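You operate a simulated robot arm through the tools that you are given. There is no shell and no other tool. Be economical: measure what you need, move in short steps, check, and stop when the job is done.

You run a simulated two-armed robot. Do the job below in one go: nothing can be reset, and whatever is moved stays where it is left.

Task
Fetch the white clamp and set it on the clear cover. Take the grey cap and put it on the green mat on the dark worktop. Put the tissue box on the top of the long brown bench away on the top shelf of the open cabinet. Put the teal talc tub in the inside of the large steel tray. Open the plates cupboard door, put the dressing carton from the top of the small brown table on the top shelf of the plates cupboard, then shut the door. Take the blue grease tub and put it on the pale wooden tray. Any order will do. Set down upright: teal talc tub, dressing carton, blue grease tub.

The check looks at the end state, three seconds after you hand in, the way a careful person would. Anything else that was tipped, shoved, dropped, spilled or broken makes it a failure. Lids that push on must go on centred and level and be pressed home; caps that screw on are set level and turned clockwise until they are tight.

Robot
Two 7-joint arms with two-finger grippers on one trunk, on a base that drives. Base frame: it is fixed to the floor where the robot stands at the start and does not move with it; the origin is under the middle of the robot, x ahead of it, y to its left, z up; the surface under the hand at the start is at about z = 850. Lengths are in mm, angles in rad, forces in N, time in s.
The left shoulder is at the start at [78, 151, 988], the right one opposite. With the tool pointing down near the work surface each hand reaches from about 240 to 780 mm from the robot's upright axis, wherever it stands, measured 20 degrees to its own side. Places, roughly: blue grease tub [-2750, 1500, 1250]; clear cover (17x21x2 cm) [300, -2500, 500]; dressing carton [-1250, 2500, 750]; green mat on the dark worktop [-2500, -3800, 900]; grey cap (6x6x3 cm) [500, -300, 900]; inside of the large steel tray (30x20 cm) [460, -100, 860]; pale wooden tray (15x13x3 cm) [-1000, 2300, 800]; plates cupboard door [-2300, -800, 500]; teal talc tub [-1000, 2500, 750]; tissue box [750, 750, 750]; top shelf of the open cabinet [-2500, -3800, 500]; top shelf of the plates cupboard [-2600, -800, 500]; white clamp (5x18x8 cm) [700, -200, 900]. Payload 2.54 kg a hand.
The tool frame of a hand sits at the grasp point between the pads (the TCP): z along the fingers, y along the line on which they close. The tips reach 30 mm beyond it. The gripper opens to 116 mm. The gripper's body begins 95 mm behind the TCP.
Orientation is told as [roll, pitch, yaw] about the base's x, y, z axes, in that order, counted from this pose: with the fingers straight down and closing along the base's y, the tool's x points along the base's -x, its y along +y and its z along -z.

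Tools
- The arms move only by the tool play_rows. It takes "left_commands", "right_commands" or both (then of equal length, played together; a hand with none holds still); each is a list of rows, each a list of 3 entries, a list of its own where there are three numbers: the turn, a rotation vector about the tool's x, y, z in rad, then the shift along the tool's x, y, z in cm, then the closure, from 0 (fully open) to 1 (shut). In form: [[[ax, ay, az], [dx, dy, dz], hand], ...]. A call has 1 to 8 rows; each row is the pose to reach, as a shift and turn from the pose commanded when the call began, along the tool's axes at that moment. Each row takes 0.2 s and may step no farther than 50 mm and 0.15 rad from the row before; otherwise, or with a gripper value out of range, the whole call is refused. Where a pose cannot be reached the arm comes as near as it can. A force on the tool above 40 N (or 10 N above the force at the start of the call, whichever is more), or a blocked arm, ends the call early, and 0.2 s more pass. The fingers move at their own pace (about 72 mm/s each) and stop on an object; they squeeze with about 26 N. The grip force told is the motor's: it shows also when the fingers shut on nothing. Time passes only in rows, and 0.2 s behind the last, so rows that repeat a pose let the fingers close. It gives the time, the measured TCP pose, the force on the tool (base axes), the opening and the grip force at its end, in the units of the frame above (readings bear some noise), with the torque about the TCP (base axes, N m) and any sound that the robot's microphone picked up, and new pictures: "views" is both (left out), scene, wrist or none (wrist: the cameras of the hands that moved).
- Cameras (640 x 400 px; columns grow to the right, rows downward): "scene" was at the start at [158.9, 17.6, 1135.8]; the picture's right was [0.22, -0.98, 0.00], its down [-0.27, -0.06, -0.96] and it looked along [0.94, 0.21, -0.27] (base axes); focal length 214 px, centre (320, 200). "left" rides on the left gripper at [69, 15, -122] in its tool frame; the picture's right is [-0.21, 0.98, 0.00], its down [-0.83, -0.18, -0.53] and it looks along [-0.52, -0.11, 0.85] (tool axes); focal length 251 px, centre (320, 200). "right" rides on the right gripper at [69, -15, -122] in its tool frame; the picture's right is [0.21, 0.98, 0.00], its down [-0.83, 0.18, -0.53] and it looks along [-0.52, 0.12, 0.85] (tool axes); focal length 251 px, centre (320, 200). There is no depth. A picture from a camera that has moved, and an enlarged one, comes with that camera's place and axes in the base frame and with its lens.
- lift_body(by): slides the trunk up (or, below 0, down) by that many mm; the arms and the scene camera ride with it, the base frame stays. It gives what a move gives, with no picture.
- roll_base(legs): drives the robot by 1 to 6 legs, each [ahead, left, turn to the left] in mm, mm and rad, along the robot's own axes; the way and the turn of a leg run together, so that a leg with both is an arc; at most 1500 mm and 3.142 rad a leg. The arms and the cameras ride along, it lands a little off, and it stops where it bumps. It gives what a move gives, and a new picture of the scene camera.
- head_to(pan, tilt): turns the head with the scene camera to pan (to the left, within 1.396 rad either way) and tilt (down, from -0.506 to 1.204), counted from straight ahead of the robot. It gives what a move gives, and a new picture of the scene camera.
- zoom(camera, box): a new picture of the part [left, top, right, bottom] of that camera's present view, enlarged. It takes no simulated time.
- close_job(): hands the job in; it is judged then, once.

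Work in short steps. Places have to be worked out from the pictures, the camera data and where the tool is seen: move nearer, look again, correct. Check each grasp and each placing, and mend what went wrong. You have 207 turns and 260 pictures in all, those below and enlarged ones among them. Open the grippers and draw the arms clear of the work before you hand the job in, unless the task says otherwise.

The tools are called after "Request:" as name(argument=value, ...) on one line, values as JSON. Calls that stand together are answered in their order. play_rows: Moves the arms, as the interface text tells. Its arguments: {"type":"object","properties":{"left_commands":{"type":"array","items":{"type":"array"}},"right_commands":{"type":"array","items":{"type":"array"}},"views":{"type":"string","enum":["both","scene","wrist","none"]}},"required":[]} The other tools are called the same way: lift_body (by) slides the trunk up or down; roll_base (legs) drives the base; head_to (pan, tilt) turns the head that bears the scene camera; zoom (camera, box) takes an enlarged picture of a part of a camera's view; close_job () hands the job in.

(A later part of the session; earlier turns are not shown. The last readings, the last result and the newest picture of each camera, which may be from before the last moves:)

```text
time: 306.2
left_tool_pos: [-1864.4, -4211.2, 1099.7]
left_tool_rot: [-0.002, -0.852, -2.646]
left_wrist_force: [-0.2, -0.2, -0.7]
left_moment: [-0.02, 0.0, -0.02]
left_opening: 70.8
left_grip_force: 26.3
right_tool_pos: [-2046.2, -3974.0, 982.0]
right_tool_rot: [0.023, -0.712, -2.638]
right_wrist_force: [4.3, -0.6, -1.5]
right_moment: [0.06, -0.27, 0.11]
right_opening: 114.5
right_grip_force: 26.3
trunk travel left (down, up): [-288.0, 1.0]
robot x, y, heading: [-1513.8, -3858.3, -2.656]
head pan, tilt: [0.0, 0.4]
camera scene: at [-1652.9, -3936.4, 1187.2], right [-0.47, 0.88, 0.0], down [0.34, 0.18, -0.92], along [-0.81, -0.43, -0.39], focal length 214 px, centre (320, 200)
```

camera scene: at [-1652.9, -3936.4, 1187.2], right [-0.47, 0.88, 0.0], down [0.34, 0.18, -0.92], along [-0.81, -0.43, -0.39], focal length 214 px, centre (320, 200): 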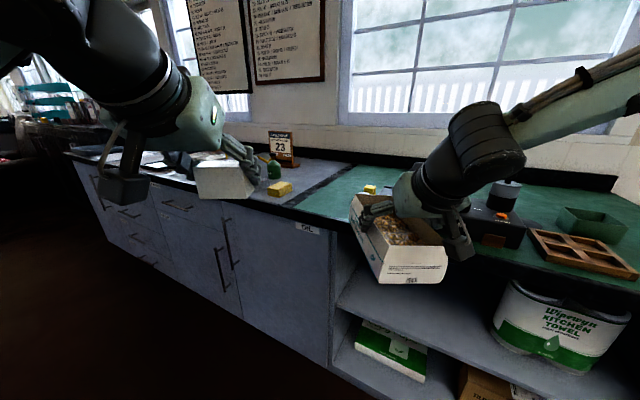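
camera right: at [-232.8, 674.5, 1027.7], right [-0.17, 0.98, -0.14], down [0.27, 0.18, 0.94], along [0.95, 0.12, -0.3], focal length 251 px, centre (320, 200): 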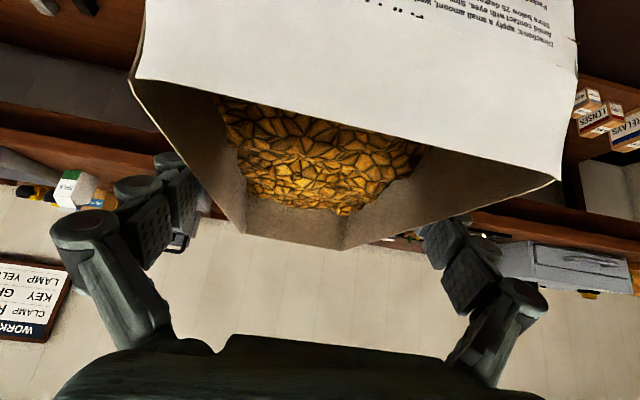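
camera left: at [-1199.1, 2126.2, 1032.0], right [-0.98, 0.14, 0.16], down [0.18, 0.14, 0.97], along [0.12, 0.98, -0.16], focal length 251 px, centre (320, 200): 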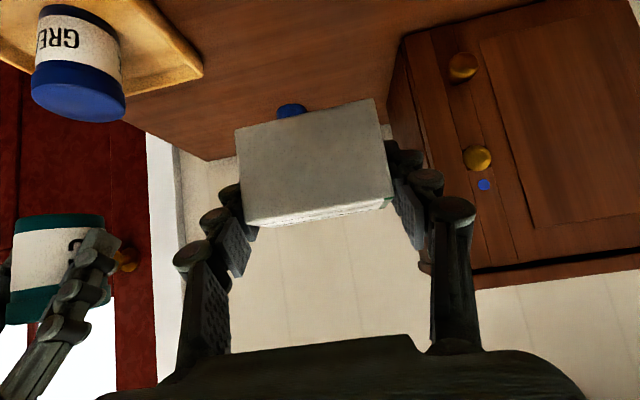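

During the turn the box end touched at the worktop edge. I back straight off and inspect both the box and the worktop.

Request:
roll_base(legs=[[-250, 0, 0]])

Request:
zoom(camera="scene", box=[240, 100, 640, 350])

Request:
zoom(camera="right", box=[0, 0, 640, 400])

```text
time: 308.0
left_tool_pos: [-1650.9, -4096.1, 1100.0]
left_tool_rot: [-0.003, -0.851, -2.65]
left_wrist_force: [0.0, -0.5, -0.7]
left_moment: [0.0, 0.02, 0.02]
left_opening: 70.9
left_grip_force: 25.9
right_tool_pos: [-1831.1, -3858.3, 981.8]
right_tool_rot: [0.022, -0.713, -2.643]
right_wrist_force: [0.4, 0.5, -0.7]
right_moment: [0.04, -0.03, -0.05]
right_opening: 114.9
right_grip_force: 26.2
trunk travel left (down, up): [-288.0, 1.0]
robot x, y, heading: [-1295.9, -3744.1, -2.654]
head pan, tilt: [0.0, 0.4]
camera scene: at [-1438.4, -3821.4, 1187.3], right [-0.47, 0.88, 0.0], down [0.34, 0.18, -0.92], along [-0.81, -0.43, -0.39], focal length 214 px, centre (320, 200)
```

scene: 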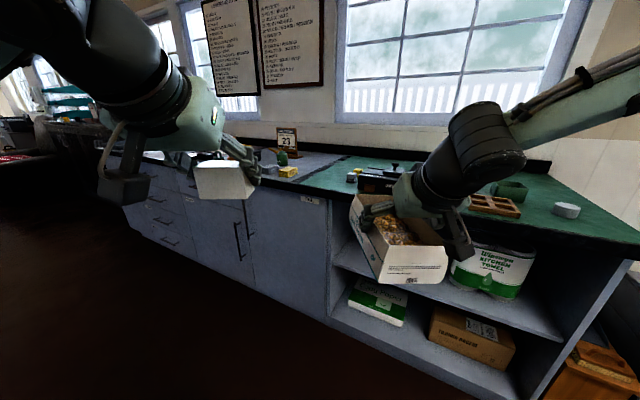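

```text
1.60 times, centred on (440, 225) of scene
camera zoom: at [-1438.4, -3821.4, 1187.3], right [-0.47, 0.88, 0.0], down [0.34, 0.18, -0.92], along [-0.81, -0.43, -0.39], focal length 343 px, centre (128, 160)
```

zoom: 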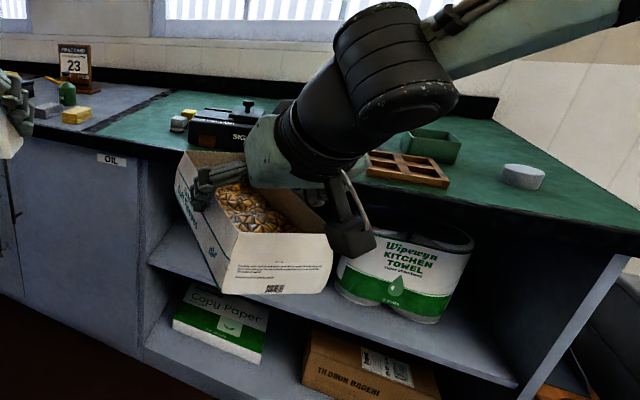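

```text
1.00 times, centred on (320, 200) of right (not enlarged: the box is as wide or as high as the picture)
camera zoom: at [-1724.8, -3779.6, 1028.3], right [0.62, -0.77, -0.12], down [-0.16, -0.28, 0.95], along [-0.77, -0.57, -0.3], focal length 251 px, centre (320, 200)
```

zoom: 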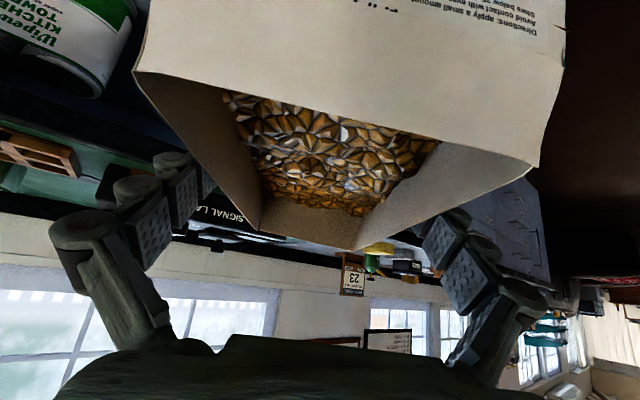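

The box is still held level and nothing on the worktop seems displaced. I turn to face the cabinet squarely, lower the trunk by 150 and raise the left hand.

Request:
roll_base(legs=[[0, 0, -0.487]])

Request:
play_rows(left_commands=[[[0, 0, 0], [-2.2, 0, -2], 1], [[0, 0, 0], [-4.5, 0, -3.95], 1], [[0, 0, 0], [-6.0, 0, -5.3], 1]], views="none")

Request:
lift_body(by=-150)

Request:
head_to(pan=-0.1, tilt=0.35)

```text
time: 309.8
left_tool_pos: [-1774.1, -3892.4, 1100.1]
left_tool_rot: [-0.001, -0.85, -3.129]
left_wrist_force: [0.1, 0.6, -0.8]
left_moment: [0.0, 0.01, 0.03]
left_opening: 70.7
left_grip_force: 26.2
right_tool_pos: [-1824.3, -3597.5, 981.7]
right_tool_rot: [0.023, -0.713, -3.123]
right_wrist_force: [0.5, 0.0, -2.4]
right_moment: [0.02, -0.04, 0.0]
right_opening: 114.5
right_grip_force: 26.3
trunk travel left (down, up): [-288.0, 1.0]
robot x, y, heading: [-1297.8, -3742.0, -3.136]
head pan, tilt: [0.0, 0.4]
camera scene: at [-1457.7, -3747.4, 1187.2], right [-0.01, 1.0, 0.0], down [0.39, 0.0, -0.92], along [-0.92, -0.01, -0.39], focal length 214 px, centre (320, 200)
```

scene: 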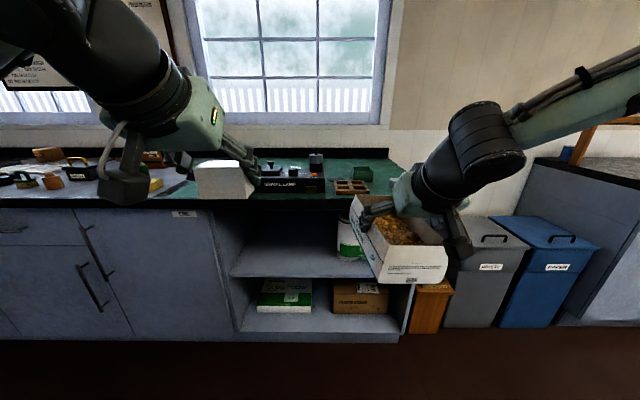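

```text
time: 310.6
left_tool_pos: [-1774.8, -3892.6, 1180.8]
left_tool_rot: [-0.002, -0.849, -3.132]
left_wrist_force: [-0.5, -0.8, -0.9]
left_moment: [0.0, 0.0, -0.03]
left_opening: 70.9
left_grip_force: 26.3
right_tool_pos: [-1824.9, -3598.0, 980.8]
right_tool_rot: [0.023, -0.712, -3.123]
right_wrist_force: [0.3, -0.3, -1.3]
right_moment: [0.01, -0.01, -0.02]
right_opening: 114.6
right_grip_force: 26.2
trunk travel left (down, up): [-288.0, 1.0]
robot x, y, heading: [-1295.8, -3743.9, -3.135]
head pan, tilt: [0.0, 0.4]
```

```text
time: 312.4
left_tool_pos: [-1776.4, -3893.2, 1030.0]
left_tool_rot: [-0.004, -0.85, -3.13]
left_wrist_force: [-0.3, -0.1, -0.7]
left_moment: [-0.03, -0.02, 0.0]
left_opening: 70.8
left_grip_force: 26.1
right_tool_pos: [-1822.8, -3598.0, 831.8]
right_tool_rot: [0.023, -0.712, -3.123]
right_wrist_force: [-0.6, -0.3, -1.7]
right_moment: [0.03, -0.02, 0.01]
right_opening: 114.3
right_grip_force: 26.3
trunk travel left (down, up): [-138.0, 151.0]
robot x, y, heading: [-1296.0, -3743.4, -3.13]
head pan, tilt: [0.0, 0.4]
```

```text
time: 313.1
left_tool_pos: [-1775.4, -3893.9, 1031.4]
left_tool_rot: [-0.003, -0.851, -3.13]
left_wrist_force: [0.1, -0.1, -0.5]
left_moment: [-0.03, 0.01, -0.02]
left_opening: 70.6
left_grip_force: 25.7
right_tool_pos: [-1824.2, -3598.7, 830.5]
right_tool_rot: [0.022, -0.713, -3.123]
right_wrist_force: [0.8, -0.2, -2.0]
right_moment: [0.0, -0.06, -0.02]
right_opening: 114.5
right_grip_force: 25.3
trunk travel left (down, up): [-138.0, 151.0]
robot x, y, heading: [-1296.4, -3739.2, -3.134]
head pan, tilt: [-0.099, 0.351]
camera scene: at [-1457.8, -3738.4, 1041.7], right [0.09, 1.0, 0.0], down [0.34, -0.03, -0.94], along [-0.94, 0.09, -0.34], focal length 214 px, centre (320, 200)
```

scene: 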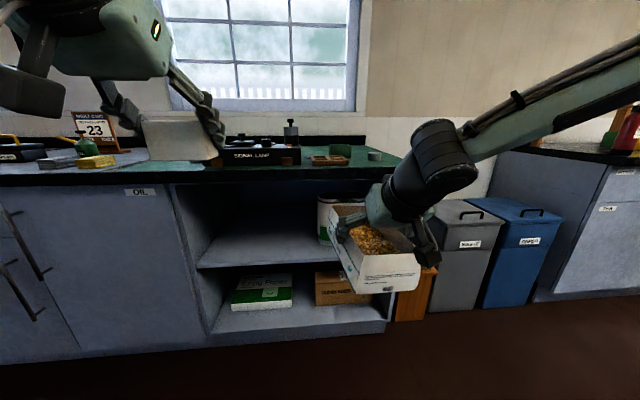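

Shelf top is about z≈545 at front x≈-2150. I shift left so that the box lines up with the free part of the shelf, lower the box outside, and look again nearer.

Request:
roll_base(legs=[[0, 275, 0]])

Request:
play_rows(right_commands=[[[0, 0, 0], [2.4, 0, 2.8], 1], [[0, 0, 0], [4.8, 0, 5.5], 1], [[0, 0, 0], [7.2, 0, 8.2], 1], [[0, 0, 0], [9.5, 0, 11.0], 1], [[0, 0, 0], [11.8, 0, 13.6], 1]], views="scene")

```text
time: 316.3
left_tool_pos: [-1772.0, -4173.7, 1031.1]
left_tool_rot: [-0.004, -0.85, -3.124]
left_wrist_force: [0.7, -0.4, -0.5]
left_moment: [-0.02, -0.04, 0.04]
left_opening: 70.9
left_grip_force: 26.2
right_tool_pos: [-1821.4, -3878.2, 831.0]
right_tool_rot: [0.023, -0.71, -3.117]
right_wrist_force: [-0.2, 0.6, -1.6]
right_moment: [0.04, -0.03, 0.0]
right_opening: 114.4
right_grip_force: 25.8
trunk travel left (down, up): [-138.0, 151.0]
robot x, y, heading: [-1291.8, -4023.1, -3.128]
head pan, tilt: [-0.099, 0.351]
camera scene: at [-1454.8, -4017.6, 1041.7], right [0.09, 1.0, 0.0], down [0.34, -0.03, -0.94], along [-0.94, 0.08, -0.34], focal length 214 px, centre (320, 200)
```

scene: 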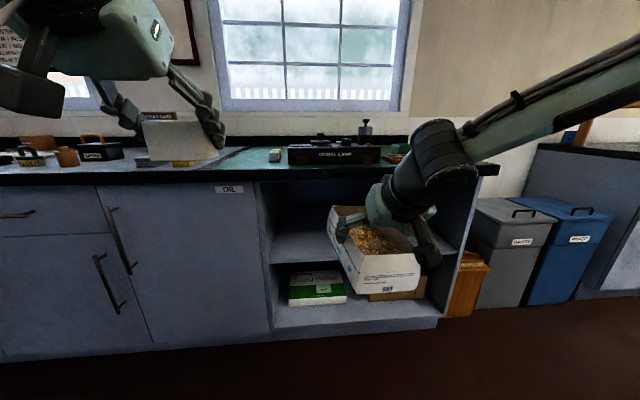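

```text
time: 317.5
left_tool_pos: [-1772.1, -4173.9, 1031.4]
left_tool_rot: [-0.003, -0.849, -3.126]
left_wrist_force: [0.0, -0.6, 0.3]
left_moment: [0.0, -0.01, 0.0]
left_opening: 70.7
left_grip_force: 25.9
right_tool_pos: [-1819.8, -3882.7, 650.2]
right_tool_rot: [0.021, -0.712, -3.119]
right_wrist_force: [0.1, -0.5, -1.4]
right_moment: [0.0, -0.02, -0.02]
right_opening: 114.3
right_grip_force: 25.8
trunk travel left (down, up): [-138.0, 151.0]
robot x, y, heading: [-1292.9, -4018.8, -3.128]
head pan, tilt: [-0.099, 0.351]
camera scene: at [-1454.9, -4017.5, 1041.7], right [0.09, 1.0, 0.0], down [0.34, -0.03, -0.94], along [-0.94, 0.08, -0.34], focal length 214 px, centre (320, 200)
```

scene: 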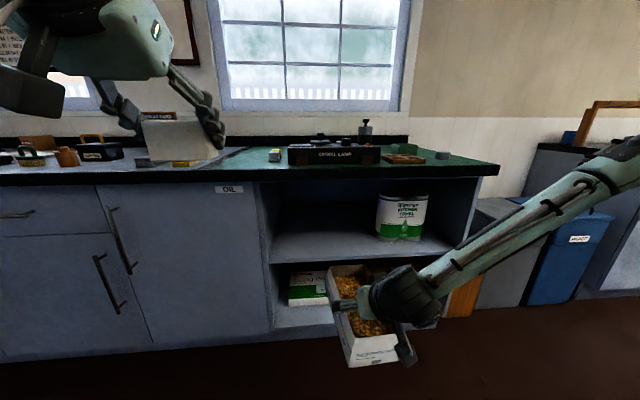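

Free shelf between y≈-4140 and -3690. Drive 150 mm nearer and check heights.

Request:
roll_base(legs=[[150, 0, -0.012]])

Request:
zoom(camera="scene", box=[220, 140, 540, 340])

```text
time: 318.9
left_tool_pos: [-1923.3, -4170.6, 1031.2]
left_tool_rot: [-0.003, -0.851, -3.134]
left_wrist_force: [0.6, 0.2, 0.4]
left_moment: [0.01, 0.02, 0.03]
left_opening: 70.5
left_grip_force: 26.2
right_tool_pos: [-1968.7, -3880.6, 650.5]
right_tool_rot: [0.022, -0.711, -3.125]
right_wrist_force: [-1.0, -0.1, -2.3]
right_moment: [-0.01, -0.03, -0.02]
right_opening: 114.2
right_grip_force: 25.7
trunk travel left (down, up): [-138.0, 151.0]
robot x, y, heading: [-1442.6, -4025.0, -3.136]
head pan, tilt: [-0.099, 0.351]
camera scene: at [-1605.0, -4017.5, 1041.7], right [0.09, 1.0, 0.0], down [0.34, -0.03, -0.94], along [-0.93, 0.09, -0.34], focal length 214 px, centre (320, 200)
```

scene: 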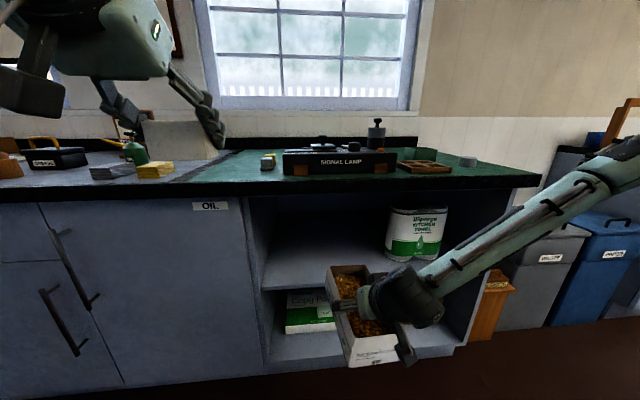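

```text
2.00 times, centred on (380, 240) of scene
camera zoom: at [-1605.0, -4017.5, 1041.7], right [0.09, 1.0, 0.0], down [0.34, -0.03, -0.94], along [-0.93, 0.09, -0.34], focal length 429 px, centre (200, 120)
```

zoom: 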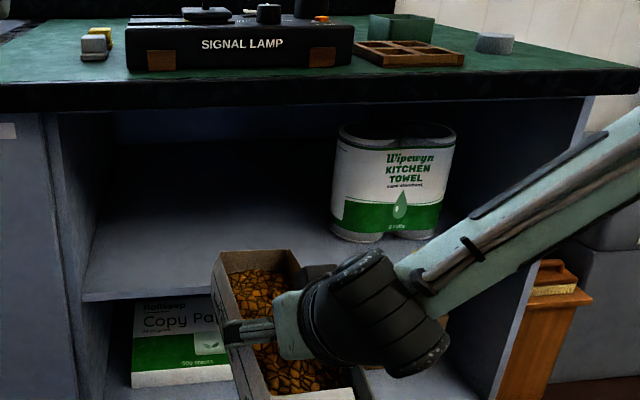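

Shelf top ≈535, opening up to ≈855. Box bottom is at ≈591, so it can go straight in: drive 230 mm, then extend the arm.

Request:
roll_base(legs=[[230, 0, 0]])

Request:
play_rows(right_commands=[[[0, 0, 0], [-1.7, 0, 1.5], 1], [[0, 0, 0], [-3.4, 0, 2.9], 1], [[0, 0, 0], [-4.9, 0, 4.25], 1]], views="both")

```text
time: 320.7
left_tool_pos: [-2156.2, -4175.7, 1031.9]
left_tool_rot: [-0.001, -0.849, -3.127]
left_wrist_force: [0.3, 0.0, -1.2]
left_moment: [0.0, 0.01, 0.01]
left_opening: 70.6
left_grip_force: 25.8
right_tool_pos: [-2204.2, -3883.9, 650.1]
right_tool_rot: [0.022, -0.711, -3.121]
right_wrist_force: [0.8, 0.3, -1.4]
right_moment: [0.02, -0.06, -0.04]
right_opening: 113.8
right_grip_force: 26.1
trunk travel left (down, up): [-138.0, 151.0]
robot x, y, heading: [-1679.6, -4027.3, -3.135]
head pan, tilt: [-0.099, 0.351]
camera scene: at [-1839.7, -4020.2, 1041.7], right [0.09, 1.0, 0.0], down [0.34, -0.03, -0.94], along [-0.94, 0.08, -0.34], focal length 214 px, centre (320, 200)
```

scene: 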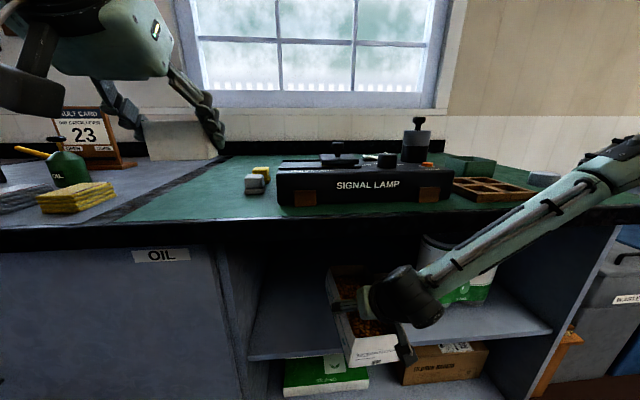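

```text
time: 321.5
left_tool_pos: [-2155.9, -4175.4, 1031.3]
left_tool_rot: [-0.001, -0.85, -3.127]
left_wrist_force: [0.5, -0.7, 0.0]
left_moment: [-0.02, -0.03, -0.01]
left_opening: 70.7
left_grip_force: 26.0
right_tool_pos: [-2269.3, -3885.7, 651.0]
right_tool_rot: [0.023, -0.71, -3.121]
right_wrist_force: [0.6, 0.1, -0.9]
right_moment: [0.0, -0.07, 0.01]
right_opening: 114.0
right_grip_force: 26.0
trunk travel left (down, up): [-138.0, 151.0]
robot x, y, heading: [-1679.7, -4024.7, -3.132]
head pan, tilt: [-0.099, 0.351]
camera scene: at [-1839.6, -4020.2, 1041.7], right [0.09, 1.0, 0.0], down [0.34, -0.03, -0.94], along [-0.94, 0.08, -0.34], focal length 214 px, centre (320, 200)
camera right: at [-2138.9, -3865.6, 698.2], right [0.2, -0.97, -0.12], down [-0.27, -0.18, 0.95], along [-0.94, -0.15, -0.3], focal length 251 px, centre (320, 200)
```

scene: 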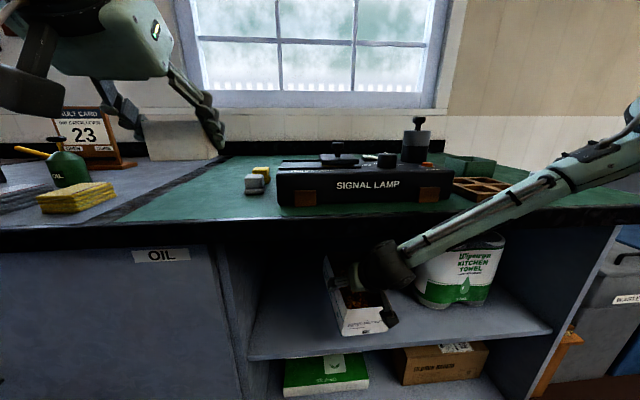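
right: 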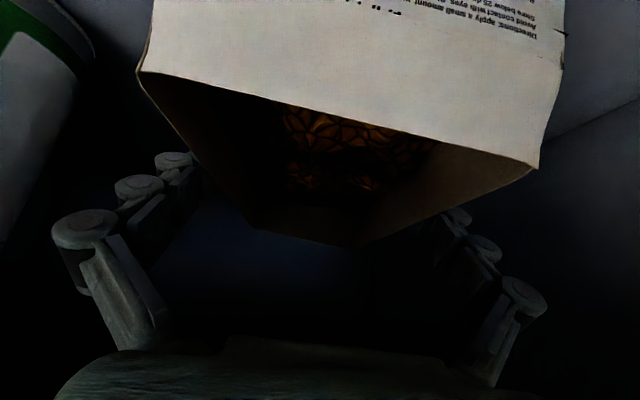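

Box is inside the opening. Lower in stages.

Request:
play_rows(right_commands=[[[0, 0, 0], [1.1, 0, 1.3], 1], [[0, 0, 0], [1.95, 0, 2.27], 1]], views="none")

Request:
play_rows(right_commands=[[[0, 0, 0], [0.33, 0, 0.38], 1], [[0, 0, 0], [0.65, 0, 0.76], 1]], views="scene")

```text
time: 322.1
left_tool_pos: [-2157.1, -4175.8, 1030.3]
left_tool_rot: [-0.003, -0.85, -3.129]
left_wrist_force: [-0.6, 0.3, -0.1]
left_moment: [0.02, -0.02, -0.01]
left_opening: 70.8
left_grip_force: 25.9
right_tool_pos: [-2271.0, -3887.5, 621.5]
right_tool_rot: [0.022, -0.712, -3.121]
right_wrist_force: [0.0, -0.6, -1.8]
right_moment: [0.01, -0.07, -0.01]
right_opening: 114.0
right_grip_force: 26.0
trunk travel left (down, up): [-138.0, 151.0]
robot x, y, heading: [-1679.9, -4028.3, -3.132]
head pan, tilt: [-0.099, 0.351]
```

```text
time: 322.7
left_tool_pos: [-2156.9, -4176.2, 1030.3]
left_tool_rot: [0.0, -0.849, -3.128]
left_wrist_force: [0.4, 0.5, -0.4]
left_moment: [0.0, 0.0, 0.01]
left_opening: 70.8
left_grip_force: 26.2
right_tool_pos: [-2269.8, -3887.3, 609.6]
right_tool_rot: [0.024, -0.713, -3.118]
right_wrist_force: [0.3, 0.6, -1.7]
right_moment: [-0.01, -0.02, -0.02]
right_opening: 114.0
right_grip_force: 26.3
trunk travel left (down, up): [-138.0, 151.0]
robot x, y, heading: [-1677.5, -4021.4, -3.134]
head pan, tilt: [-0.099, 0.351]
camera scene: at [-1839.6, -4020.2, 1041.7], right [0.09, 1.0, 0.0], down [0.34, -0.03, -0.94], along [-0.94, 0.08, -0.34], focal length 214 px, centre (320, 200)
```

scene: 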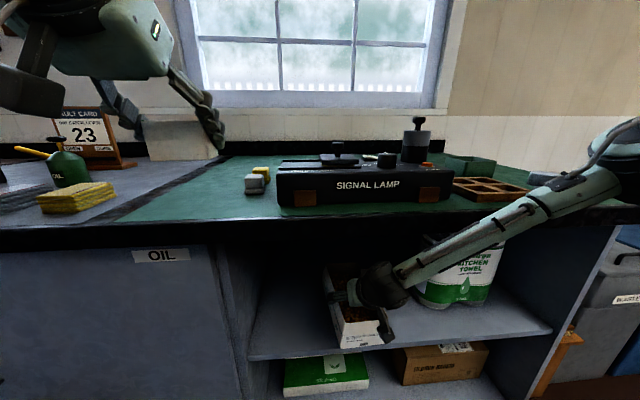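

Request:
play_rows(right_commands=[[[0, 0, 0], [0.2, 0, 0.23], 1], [[0, 0, 0], [0.39, 0, 0.45], 1]], views="none")

Request:
play_rows(right_commands=[[[0, 0, 0], [0.2, 0, 0.23], 1], [[0, 0, 0], [0.39, 0, 0.45], 1]], views="none")

Request:
play_rows(right_commands=[[[0, 0, 0], [0.2, 0, 0.23], 1], [[0, 0, 0], [0.39, 0, 0.45], 1]], views="none")

```text
time: 323.3
left_tool_pos: [-2156.9, -4175.7, 1030.8]
left_tool_rot: [-0.002, -0.85, -3.126]
left_wrist_force: [-0.4, 0.5, 0.0]
left_moment: [0.03, 0.03, 0.03]
left_opening: 70.7
left_grip_force: 25.9
right_tool_pos: [-2270.5, -3886.7, 603.4]
right_tool_rot: [0.023, -0.71, -3.121]
right_wrist_force: [0.3, 0.2, -1.3]
right_moment: [0.03, -0.04, 0.04]
right_opening: 113.8
right_grip_force: 25.8
trunk travel left (down, up): [-138.0, 151.0]
robot x, y, heading: [-1673.0, -4026.0, -3.131]
head pan, tilt: [-0.099, 0.351]
```

```text
time: 323.9
left_tool_pos: [-2156.6, -4177.2, 1030.9]
left_tool_rot: [-0.001, -0.85, -3.127]
left_wrist_force: [0.6, -0.5, -1.6]
left_moment: [0.01, 0.01, 0.02]
left_opening: 70.7
left_grip_force: 25.7
right_tool_pos: [-2268.7, -3883.6, 602.8]
right_tool_rot: [0.023, -0.709, -3.119]
right_wrist_force: [-0.1, 0.3, -1.5]
right_moment: [0.01, -0.06, 0.02]
right_opening: 114.0
right_grip_force: 25.7
right hand out of reach, approached as far as the arm can: row 1, 2
trunk travel left (down, up): [-138.0, 151.0]
robot x, y, heading: [-1680.8, -4023.0, -3.128]
head pan, tilt: [-0.099, 0.351]
```

```text
time: 324.5
left_tool_pos: [-2156.4, -4175.3, 1030.5]
left_tool_rot: [-0.002, -0.85, -3.128]
left_wrist_force: [0.2, 0.1, -1.0]
left_moment: [0.02, 0.0, -0.03]
left_opening: 70.5
left_grip_force: 25.8
right_tool_pos: [-2268.2, -3882.1, 598.2]
right_tool_rot: [0.026, -0.708, -3.119]
right_wrist_force: [-0.6, 0.8, -1.0]
right_moment: [0.0, -0.08, 0.02]
right_opening: 113.8
right_grip_force: 26.3
right hand out of reach, approached as far as the arm can: row 2
trunk travel left (down, up): [-138.0, 151.0]
robot x, y, heading: [-1677.1, -4027.1, -3.126]
head pan, tilt: [-0.099, 0.351]
```

The arm is at its lower reach limit; I lower the remaining bit with the trunk.

Request:
lift_body(by=-8)

Request:
lift_body(by=-5)

Request:
zoom(camera="scene", box=[230, 230, 480, 400])

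```text
time: 325.0
left_tool_pos: [-2155.9, -4175.7, 1023.3]
left_tool_rot: [-0.002, -0.852, -3.127]
left_wrist_force: [-0.2, -0.3, 0.6]
left_moment: [0.01, 0.02, 0.0]
left_opening: 70.7
left_grip_force: 26.2
right_tool_pos: [-2267.6, -3881.7, 590.7]
right_tool_rot: [0.022, -0.71, -3.123]
right_wrist_force: [-0.3, 0.3, -1.5]
right_moment: [0.03, -0.03, -0.03]
right_opening: 113.8
right_grip_force: 26.1
trunk travel left (down, up): [-130.0, 159.0]
robot x, y, heading: [-1679.9, -4023.0, -3.131]
head pan, tilt: [-0.099, 0.351]
```

```text
time: 325.6
left_tool_pos: [-2156.0, -4175.9, 1017.5]
left_tool_rot: [-0.002, -0.851, -3.128]
left_wrist_force: [0.4, 0.1, 0.4]
left_moment: [-0.02, 0.0, 0.03]
left_opening: 70.7
left_grip_force: 26.0
right_tool_pos: [-2267.1, -3881.0, 585.8]
right_tool_rot: [0.022, -0.711, -3.119]
right_wrist_force: [-0.2, 1.0, -1.2]
right_moment: [-0.04, -0.04, 0.01]
right_opening: 113.7
right_grip_force: 26.4
trunk travel left (down, up): [-125.0, 164.0]
robot x, y, heading: [-1678.9, -4026.2, -3.132]
head pan, tilt: [-0.099, 0.351]
```

```text
2.35 times, centred on (355, 315) of scene
camera zoom: at [-1839.5, -4020.2, 1028.7], right [0.09, 1.0, 0.0], down [0.34, -0.03, -0.94], along [-0.94, 0.08, -0.34], focal length 505 px, centre (238, -71)
```

zoom: 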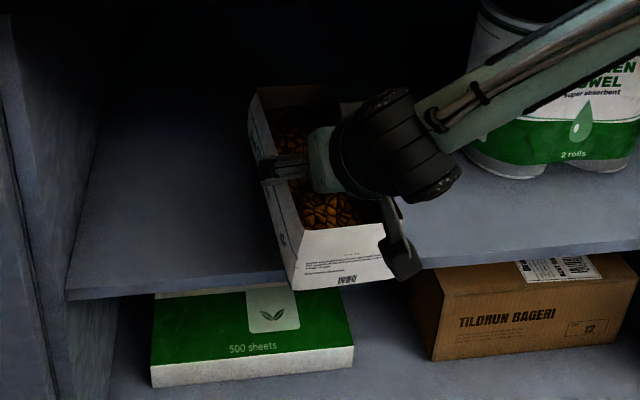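

Re-triangulating: the shelf's front edge is really at x≈-2220, z≈498, so the box must go ~60 mm deeper and 25 mm lower. Drive 62 mm ahead.

Request:
roll_base(legs=[[62, 0, 0]])

Request:
zoom(camera="scene", box=[230, 230, 480, 400])

```text
time: 326.6
left_tool_pos: [-2201.7, -4175.2, 1019.3]
left_tool_rot: [-0.003, -0.853, -3.13]
left_wrist_force: [0.1, -0.1, 0.5]
left_moment: [0.02, 0.01, 0.0]
left_opening: 70.9
left_grip_force: 25.4
right_tool_pos: [-2294.4, -3885.0, 579.2]
right_tool_rot: [0.028, -0.683, -3.104]
right_wrist_force: [2.4, -0.2, 2.5]
right_moment: [0.09, 0.61, 0.13]
right_opening: 113.6
right_grip_force: 25.9
trunk travel left (down, up): [-125.0, 164.0]
robot x, y, heading: [-1723.8, -4025.0, -3.133]
head pan, tilt: [-0.099, 0.351]
stopped in leg 1: the robot was blocked; the commanded pose is now the measured one
camera scene: at [-1883.6, -4020.8, 1029.6], right [0.09, 1.0, 0.0], down [0.34, -0.03, -0.94], along [-0.94, 0.09, -0.34], focal length 214 px, centre (320, 200)
```

scene: 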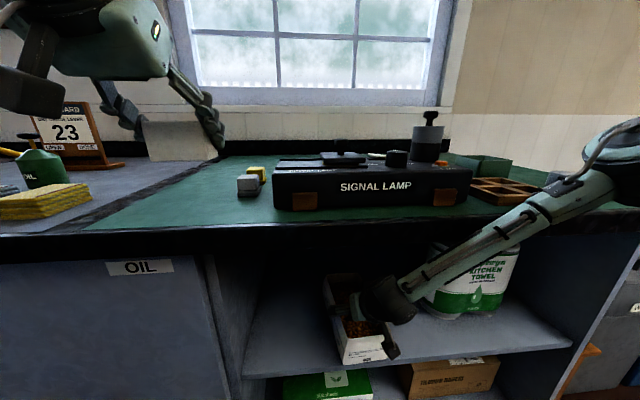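

```text
2.35 times, centred on (355, 315) of scene
camera zoom: at [-1883.6, -4020.8, 1029.6], right [0.09, 1.0, 0.0], down [0.34, -0.03, -0.94], along [-0.94, 0.09, -0.34], focal length 505 px, centre (238, -71)
```

zoom: 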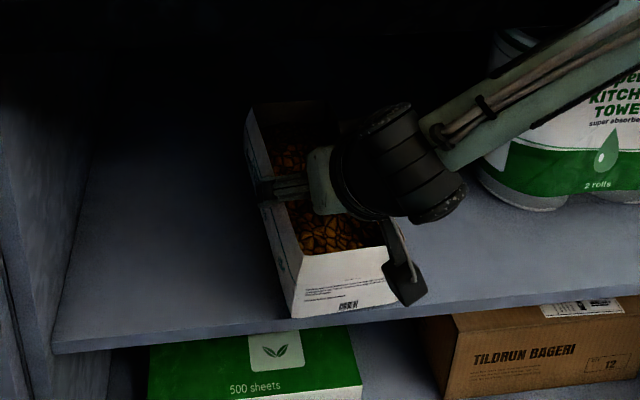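

The right forearm met the worktop's front edge. I ease back 10 mm; I can set the box down here with a small overhang and then push it in.

Request:
roll_base(legs=[[-12, 0, 0]])

Request:
lift_body(by=-10)

Request:
lift_body(by=-6)

```text
time: 327.3
left_tool_pos: [-2193.9, -4175.6, 1017.9]
left_tool_rot: [-0.002, -0.849, -3.132]
left_wrist_force: [-0.7, 0.3, 0.7]
left_moment: [-0.01, -0.02, 0.0]
left_opening: 70.6
left_grip_force: 26.2
right_tool_pos: [-2286.5, -3884.2, 576.5]
right_tool_rot: [0.026, -0.678, -3.105]
right_wrist_force: [0.8, -0.9, 4.3]
right_moment: [0.23, -0.05, -0.08]
right_opening: 112.5
right_grip_force: 25.9
trunk travel left (down, up): [-125.0, 164.0]
robot x, y, heading: [-1714.5, -4025.9, -3.133]
head pan, tilt: [-0.099, 0.351]
camera scene: at [-1876.3, -4020.4, 1028.8], right [0.09, 1.0, 0.0], down [0.34, -0.03, -0.94], along [-0.94, 0.09, -0.34], focal length 214 px, centre (320, 200)
```

scene: 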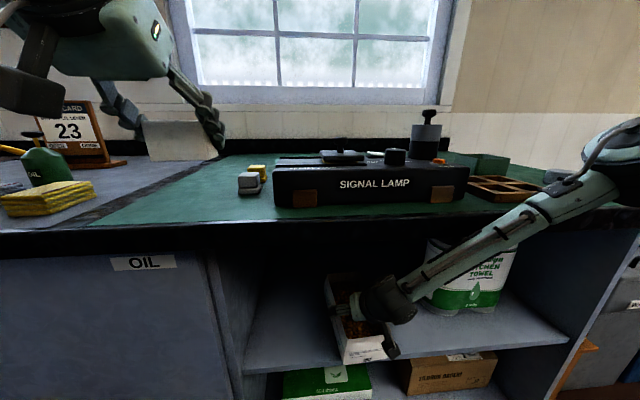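

```text
time: 327.9
left_tool_pos: [-2193.2, -4175.4, 1009.2]
left_tool_rot: [-0.003, -0.851, -3.129]
left_wrist_force: [-0.3, 0.2, -0.7]
left_moment: [-0.01, 0.01, 0.0]
left_opening: 71.0
left_grip_force: 25.9
right_tool_pos: [-2288.1, -3885.1, 569.9]
right_tool_rot: [0.026, -0.686, -3.101]
right_wrist_force: [-0.2, -1.7, 28.1]
right_moment: [1.31, 0.2, 0.36]
right_opening: 113.1
right_grip_force: 25.3
trunk travel left (down, up): [-115.0, 174.0]
robot x, y, heading: [-1714.6, -4027.3, -3.133]
head pan, tilt: [-0.099, 0.351]
```

```text
time: 328.3
left_tool_pos: [-2194.3, -4174.9, 1006.8]
left_tool_rot: [-0.001, -0.851, -3.131]
left_wrist_force: [0.5, -1.0, -0.9]
left_moment: [-0.01, -0.04, -0.01]
left_opening: 70.7
left_grip_force: 25.7
right_tool_pos: [-2290.5, -3886.4, 571.6]
right_tool_rot: [0.026, -0.695, -3.101]
right_wrist_force: [1.7, -0.9, 13.9]
right_moment: [0.83, -0.03, -0.11]
right_opening: 112.9
right_grip_force: 25.9
trunk travel left (down, up): [-113.0, 176.0]
robot x, y, heading: [-1712.7, -4024.9, -3.135]
head pan, tilt: [-0.099, 0.351]
stopped: the force on the tool passed its limit at 44 N (the readings are from after the stop); the commanded pose is now the measured one
```

Contact with the shelf at TCP z≈571. Release the grip fully.

Request:
play_rows(right_commands=[[[0, 0, 0], [0, 0, 0], 0.5], [[0, 0, 0], [0, 0, 0], 0], [[0, 0, 0], [0, 0, 0], 0], [[0, 0, 0], [0, 0, 0], 0]], views="both")

```text
time: 329.3
left_tool_pos: [-2194.0, -4174.8, 1004.8]
left_tool_rot: [-0.002, -0.852, -3.131]
left_wrist_force: [0.8, 0.6, -0.8]
left_moment: [0.0, 0.01, -0.03]
left_opening: 70.8
left_grip_force: 25.8
right_tool_pos: [-2290.2, -3884.7, 569.0]
right_tool_rot: [0.026, -0.689, -3.102]
right_wrist_force: [-5.3, 0.8, 13.2]
right_moment: [0.79, 0.08, 0.26]
right_opening: 116.6
right_grip_force: 0.1
trunk travel left (down, up): [-113.0, 176.0]
robot x, y, heading: [-1718.3, -4026.3, -3.133]
head pan, tilt: [-0.099, 0.351]
camera scene: at [-1876.0, -4020.6, 1017.0], right [0.09, 1.0, 0.0], down [0.34, -0.03, -0.94], along [-0.94, 0.09, -0.34], focal length 214 px, centre (320, 200)
camera right: at [-2160.6, -3862.4, 618.2], right [0.22, -0.97, -0.12], down [-0.29, -0.18, 0.94], along [-0.93, -0.17, -0.32], focal length 251 px, centre (320, 200)
```

scene: 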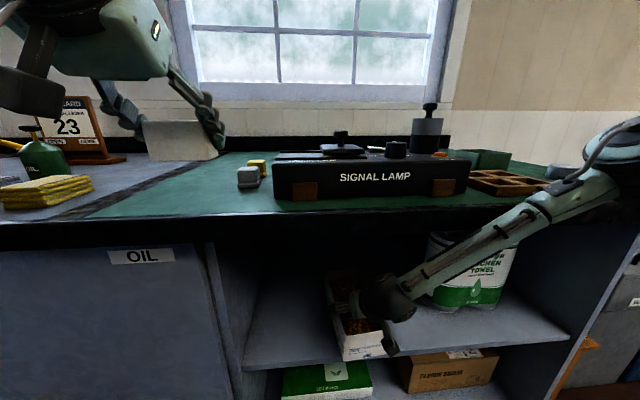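
right: 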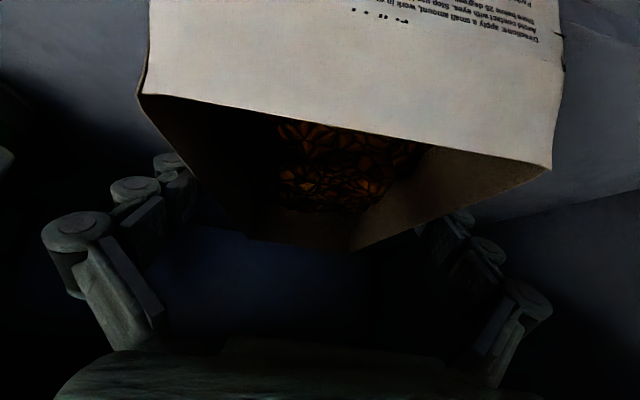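

The hand is rolled ~0.04 rad relative to the box's level; correct that so that the box settles flat.

Request:
play_rows(right_commands=[[[0.014, 0, -0.005], [0, 0, 0], 0], [[0.028, 0, -0.009], [-0.05, 0, -0.06], 0], [[0.028, 0, -0.009], [-0.1, 0, -0.1], 0]], views="none")

```text
time: 330.1
left_tool_pos: [-2194.5, -4174.5, 1005.0]
left_tool_rot: [-0.001, -0.852, -3.131]
left_wrist_force: [-0.5, 1.0, -1.1]
left_moment: [0.02, -0.01, -0.01]
left_opening: 70.8
left_grip_force: 25.7
right_tool_pos: [-2287.4, -3881.4, 572.3]
right_tool_rot: [-0.005, -0.684, -3.093]
right_wrist_force: [0.5, 0.6, 0.0]
right_moment: [-0.01, -0.01, 0.01]
right_opening: 115.9
right_grip_force: 0.0
right hand out of reach, approached as far as the arm can: row 2, 3
trunk travel left (down, up): [-113.0, 176.0]
robot x, y, heading: [-1715.5, -4024.8, -3.137]
head pan, tilt: [-0.099, 0.351]
```

Forces are now zero: the box rests free. Withdraw the fingers slowly along their axis.

Request:
play_rows(right_commands=[[[0, 0, 0], [0, 0, -1], 0], [[0, 0, 0], [0, 0, -2], 0], [[0, 0, 0], [0, 0, -3], 0]], views="wrist")

```text
time: 330.9
left_tool_pos: [-2194.6, -4174.3, 1006.1]
left_tool_rot: [-0.002, -0.85, -3.131]
left_wrist_force: [0.0, -0.5, -0.7]
left_moment: [0.03, 0.0, 0.04]
left_opening: 70.8
left_grip_force: 25.9
right_tool_pos: [-2268.7, -3880.4, 594.7]
right_tool_rot: [-0.008, -0.688, -3.09]
right_wrist_force: [-0.2, -0.4, -0.2]
right_moment: [-0.03, 0.02, 0.01]
right_opening: 116.1
right_grip_force: 0.2
trunk travel left (down, up): [-113.0, 176.0]
robot x, y, heading: [-1715.2, -4026.2, -3.137]
head pan, tilt: [-0.099, 0.351]
camera right: at [-2139.9, -3860.1, 644.6], right [0.21, -0.97, -0.14], down [-0.29, -0.2, 0.94], along [-0.93, -0.15, -0.32], focal length 251 px, centre (320, 200)
```

right: 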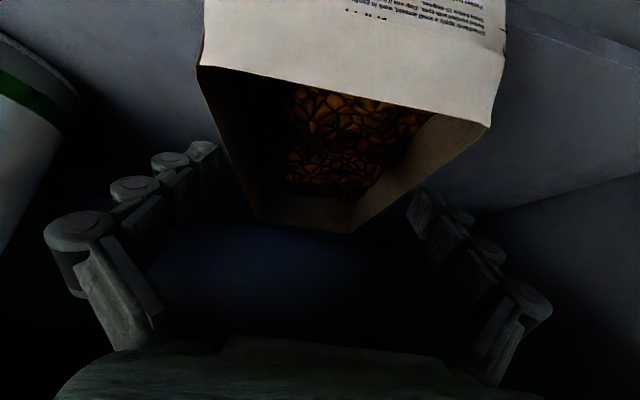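

The box stays put. Withdraw fully and look at how it sits.

Request:
play_rows(right_commands=[[[0, 0, 0], [0, 0, -4], 0], [[0, 0, 0], [0, 0, -8], 0.2], [[0, 0, 0], [0, 0, -12], 0.5]], views="none")

Request:
roll_base(legs=[[-100, 0, 0]])

Request:
zoom(camera="scene", box=[230, 220, 480, 390])

```text
time: 331.7
left_tool_pos: [-2194.3, -4174.6, 1006.7]
left_tool_rot: [-0.003, -0.85, -3.132]
left_wrist_force: [-0.2, -0.3, -0.3]
left_moment: [0.0, -0.02, -0.03]
left_opening: 70.8
left_grip_force: 26.3
right_tool_pos: [-2195.1, -3877.7, 686.6]
right_tool_rot: [-0.009, -0.687, -3.091]
right_wrist_force: [0.3, -0.5, -0.4]
right_moment: [-0.02, 0.01, -0.04]
right_opening: 57.9
right_grip_force: 0.1
trunk travel left (down, up): [-113.0, 176.0]
robot x, y, heading: [-1714.1, -4028.3, -3.138]
head pan, tilt: [-0.099, 0.351]
```

```text
time: 332.8
left_tool_pos: [-2093.5, -4173.9, 1006.6]
left_tool_rot: [-0.001, -0.849, -3.131]
left_wrist_force: [-0.3, 0.0, -0.9]
left_moment: [-0.02, -0.03, -0.01]
left_opening: 70.7
left_grip_force: 25.5
right_tool_pos: [-2096.5, -3877.8, 686.7]
right_tool_rot: [-0.01, -0.688, -3.092]
right_wrist_force: [-0.3, 0.3, -0.1]
right_moment: [-0.03, -0.02, 0.01]
right_opening: 57.9
right_grip_force: 0.0
trunk travel left (down, up): [-113.0, 176.0]
robot x, y, heading: [-1613.1, -4023.5, -3.135]
head pan, tilt: [-0.099, 0.351]
camera scene: at [-1776.4, -4019.5, 1016.9], right [0.09, 1.0, 0.0], down [0.34, -0.03, -0.94], along [-0.94, 0.09, -0.34], focal length 214 px, centre (320, 200)
```

scene: 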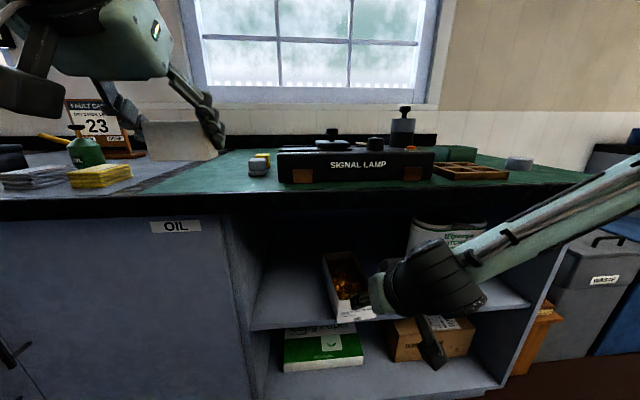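

```text
2.35 times, centred on (355, 305) of scene
camera zoom: at [-1776.4, -4019.5, 1016.9], right [0.09, 1.0, 0.0], down [0.34, -0.03, -0.94], along [-0.94, 0.09, -0.34], focal length 505 px, centre (238, -47)
```

zoom: 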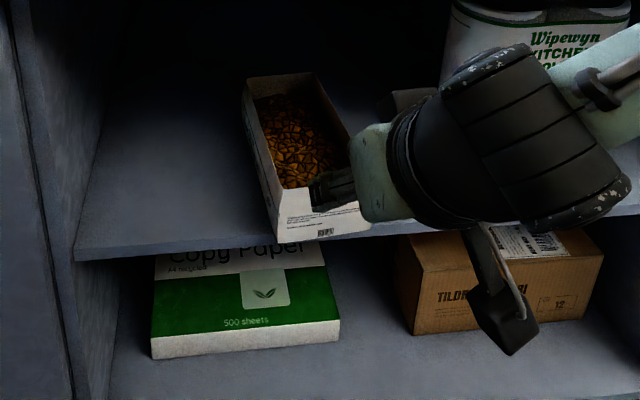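

The near end overhangs the shelf edge by ~15–20 mm. I'll push it in ~45 mm with closed fingertips low on its end wall.

Request:
play_rows(right_commands=[[[0, 0, 0], [1.9, 0, 2.3], 1], [[0, 0, 0], [3.8, 0, 4.6], 1], [[0, 0, 0], [5.6, 0, 6.8], 1], [[0, 0, 0], [7.4, 0, 9.0], 1], [[0, 0, 0], [5.5, 0, 10.6], 1], [[0, 0, 0], [3.5, 0, 12.2], 1], [[0, 0, 0], [2.2, 0, 13.2], 1]], views="both")

```text
time: 334.4
left_tool_pos: [-2094.1, -4173.4, 1005.3]
left_tool_rot: [-0.003, -0.849, -3.134]
left_wrist_force: [0.0, -0.9, -1.4]
left_moment: [0.02, -0.03, -0.01]
left_opening: 71.1
left_grip_force: 26.3
right_tool_pos: [-2162.5, -3880.7, 570.2]
right_tool_rot: [-0.009, -0.689, -3.094]
right_wrist_force: [0.6, 0.2, 0.1]
right_moment: [0.01, 0.0, 0.02]
right_opening: 0.1
right_grip_force: 26.1
trunk travel left (down, up): [-113.0, 176.0]
robot x, y, heading: [-1613.3, -4023.9, -3.137]
head pan, tilt: [-0.099, 0.351]
camera scene: at [-1776.5, -4019.5, 1016.8], right [0.09, 1.0, 0.0], down [0.34, -0.03, -0.94], along [-0.93, 0.09, -0.34], focal length 214 px, centre (320, 200)
camera right: at [-2033.1, -3860.0, 620.7], right [0.21, -0.97, -0.14], down [-0.29, -0.2, 0.94], along [-0.93, -0.15, -0.32], focal length 251 px, centre (320, 200)
```

scene: 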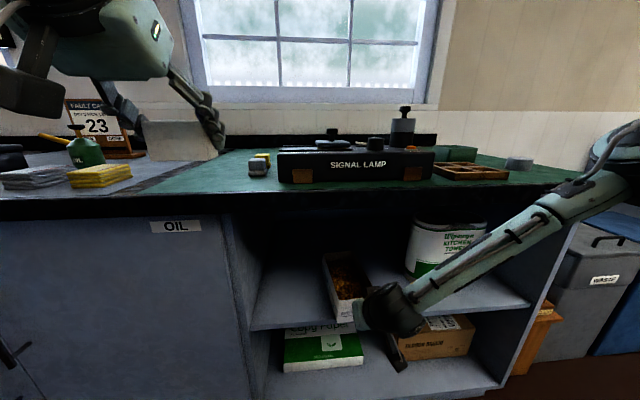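
right: 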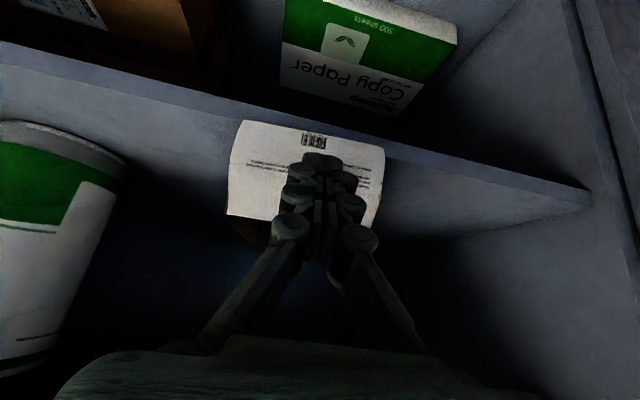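

Fingertips are centred on the end wall. Push with the base ~60 mm.

Request:
roll_base(legs=[[60, 0, 0]])

Request:
zoom(camera="right", box=[0, 0, 640, 400])

```text
time: 335.4
left_tool_pos: [-2154.4, -4174.6, 1006.7]
left_tool_rot: [-0.002, -0.851, -3.13]
left_wrist_force: [-1.0, -0.4, -0.6]
left_moment: [0.02, 0.03, 0.0]
left_opening: 70.8
left_grip_force: 25.6
right_tool_pos: [-2221.9, -3881.0, 570.4]
right_tool_rot: [-0.008, -0.686, -3.091]
right_wrist_force: [-0.4, -0.2, -0.1]
right_moment: [-0.01, 0.0, 0.0]
right_opening: 0.1
right_grip_force: 26.1
trunk travel left (down, up): [-113.0, 176.0]
robot x, y, heading: [-1677.3, -4026.8, -3.141]
head pan, tilt: [-0.099, 0.351]
camera scene: at [-1836.6, -4020.3, 1016.6], right [0.09, 1.0, 0.0], down [0.34, -0.03, -0.94], along [-0.94, 0.09, -0.34], focal length 214 px, centre (320, 200)
```

scene: 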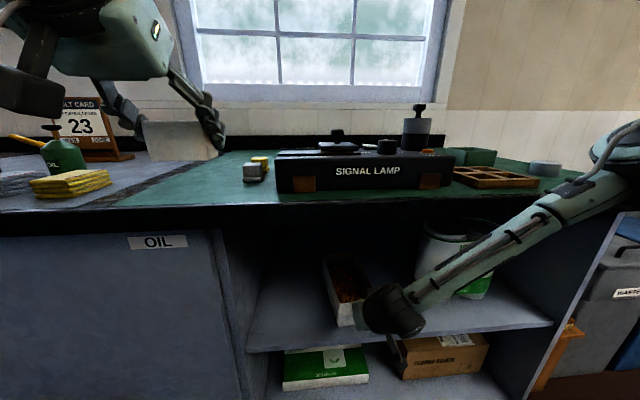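

```text
1.00 times, centred on (320, 200) of right (not enlarged: the box is as wide or as high as the picture)
camera zoom: at [-2093.0, -3861.0, 620.1], right [0.21, -0.97, -0.14], down [-0.29, -0.2, 0.93], along [-0.93, -0.15, -0.32], focal length 251 px, centre (320, 200)
```

zoom: 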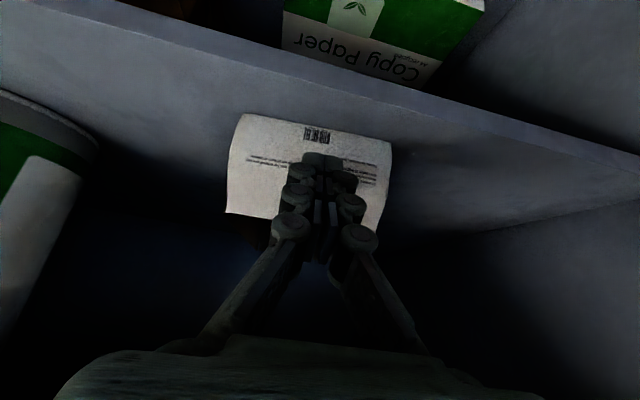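

The box is fully on the shelf now (≈30 mm behind the edge). Back off and move along to the plates cupboard.

Request:
roll_base(legs=[[-380, 0, 0], [0, -1500, 0], [0, -1500, 0]])

Request:
head_to(pan=-0.15, tilt=0.35)

```text
time: 366.2
left_tool_pos: [-1689.3, -1139.4, 1007.1]
left_tool_rot: [-0.001, -0.848, 3.082]
left_wrist_force: [0.8, 0.3, 0.7]
left_moment: [0.01, 0.03, 0.01]
left_opening: 70.9
left_grip_force: 25.9
right_tool_pos: [-1737.1, -841.5, 570.2]
right_tool_rot: [-0.01, -0.686, 3.122]
right_wrist_force: [0.1, 0.1, 0.7]
right_moment: [-0.02, 0.0, -0.03]
right_opening: 0.0
right_grip_force: 26.3
trunk travel left (down, up): [-113.0, 176.0]
robot x, y, heading: [-1203.4, -1020.0, 3.08]
head pan, tilt: [-0.099, 0.351]
camera scene: at [-1362.3, -1007.5, 1016.8], right [0.16, 0.99, 0.0], down [0.34, -0.05, -0.94], along [-0.93, 0.15, -0.34], focal length 214 px, centre (320, 200)
```

scene: 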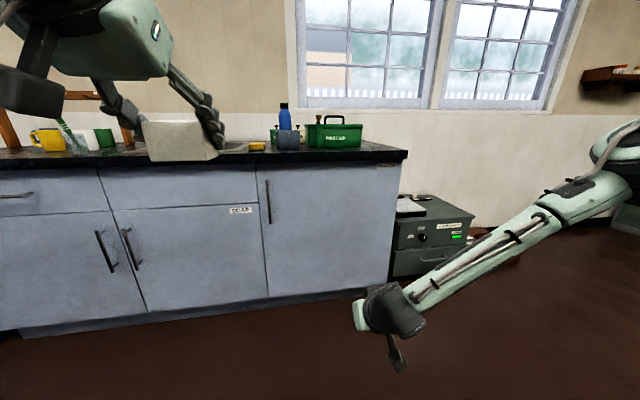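

```text
time: 366.8
left_tool_pos: [-1690.5, -1139.2, 1006.5]
left_tool_rot: [-0.002, -0.85, 3.084]
left_wrist_force: [-0.3, 0.1, 0.1]
left_moment: [0.02, 0.01, 0.03]
left_opening: 70.9
left_grip_force: 26.2
right_tool_pos: [-1739.4, -842.0, 569.7]
right_tool_rot: [-0.009, -0.686, 3.125]
right_wrist_force: [0.3, 0.1, -0.2]
right_moment: [-0.02, -0.01, -0.02]
right_opening: 0.4
right_grip_force: 26.1
trunk travel left (down, up): [-113.0, 176.0]
robot x, y, heading: [-1200.0, -1022.1, 3.078]
head pan, tilt: [-0.15, 0.351]
camera scene: at [-1361.4, -1002.9, 1016.8], right [0.21, 0.98, 0.0], down [0.34, -0.07, -0.94], along [-0.92, 0.2, -0.34], focal length 214 px, centre (320, 200)
```

scene: 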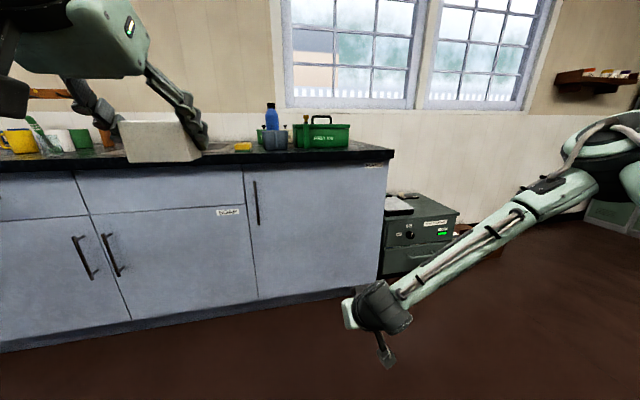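

Zooming on the labels and handles.

Request:
zoom(camera="scene", box=[60, 150, 260, 300])

Request:
zoom(camera="scene", box=[210, 140, 410, 290])

```text
2.67 times, centred on (160, 225) of scene
camera zoom: at [-1361.4, -1002.9, 1016.8], right [0.21, 0.98, 0.0], down [0.34, -0.07, -0.94], along [-0.92, 0.2, -0.34], focal length 572 px, centre (747, 133)
```

zoom: 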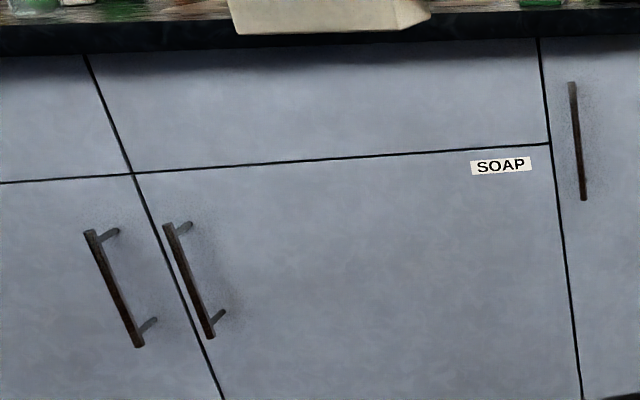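

```text
2.67 times, centred on (310, 215) of scene
camera zoom: at [-1361.4, -1002.9, 1016.8], right [0.21, 0.98, 0.0], down [0.34, -0.07, -0.94], along [-0.92, 0.2, -0.34], focal length 572 px, centre (347, 160)
```

zoom: 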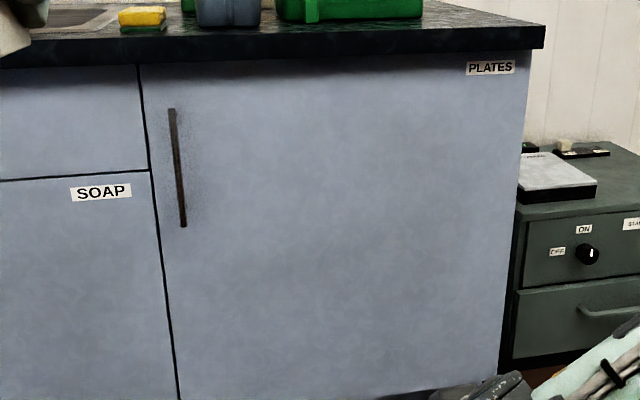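

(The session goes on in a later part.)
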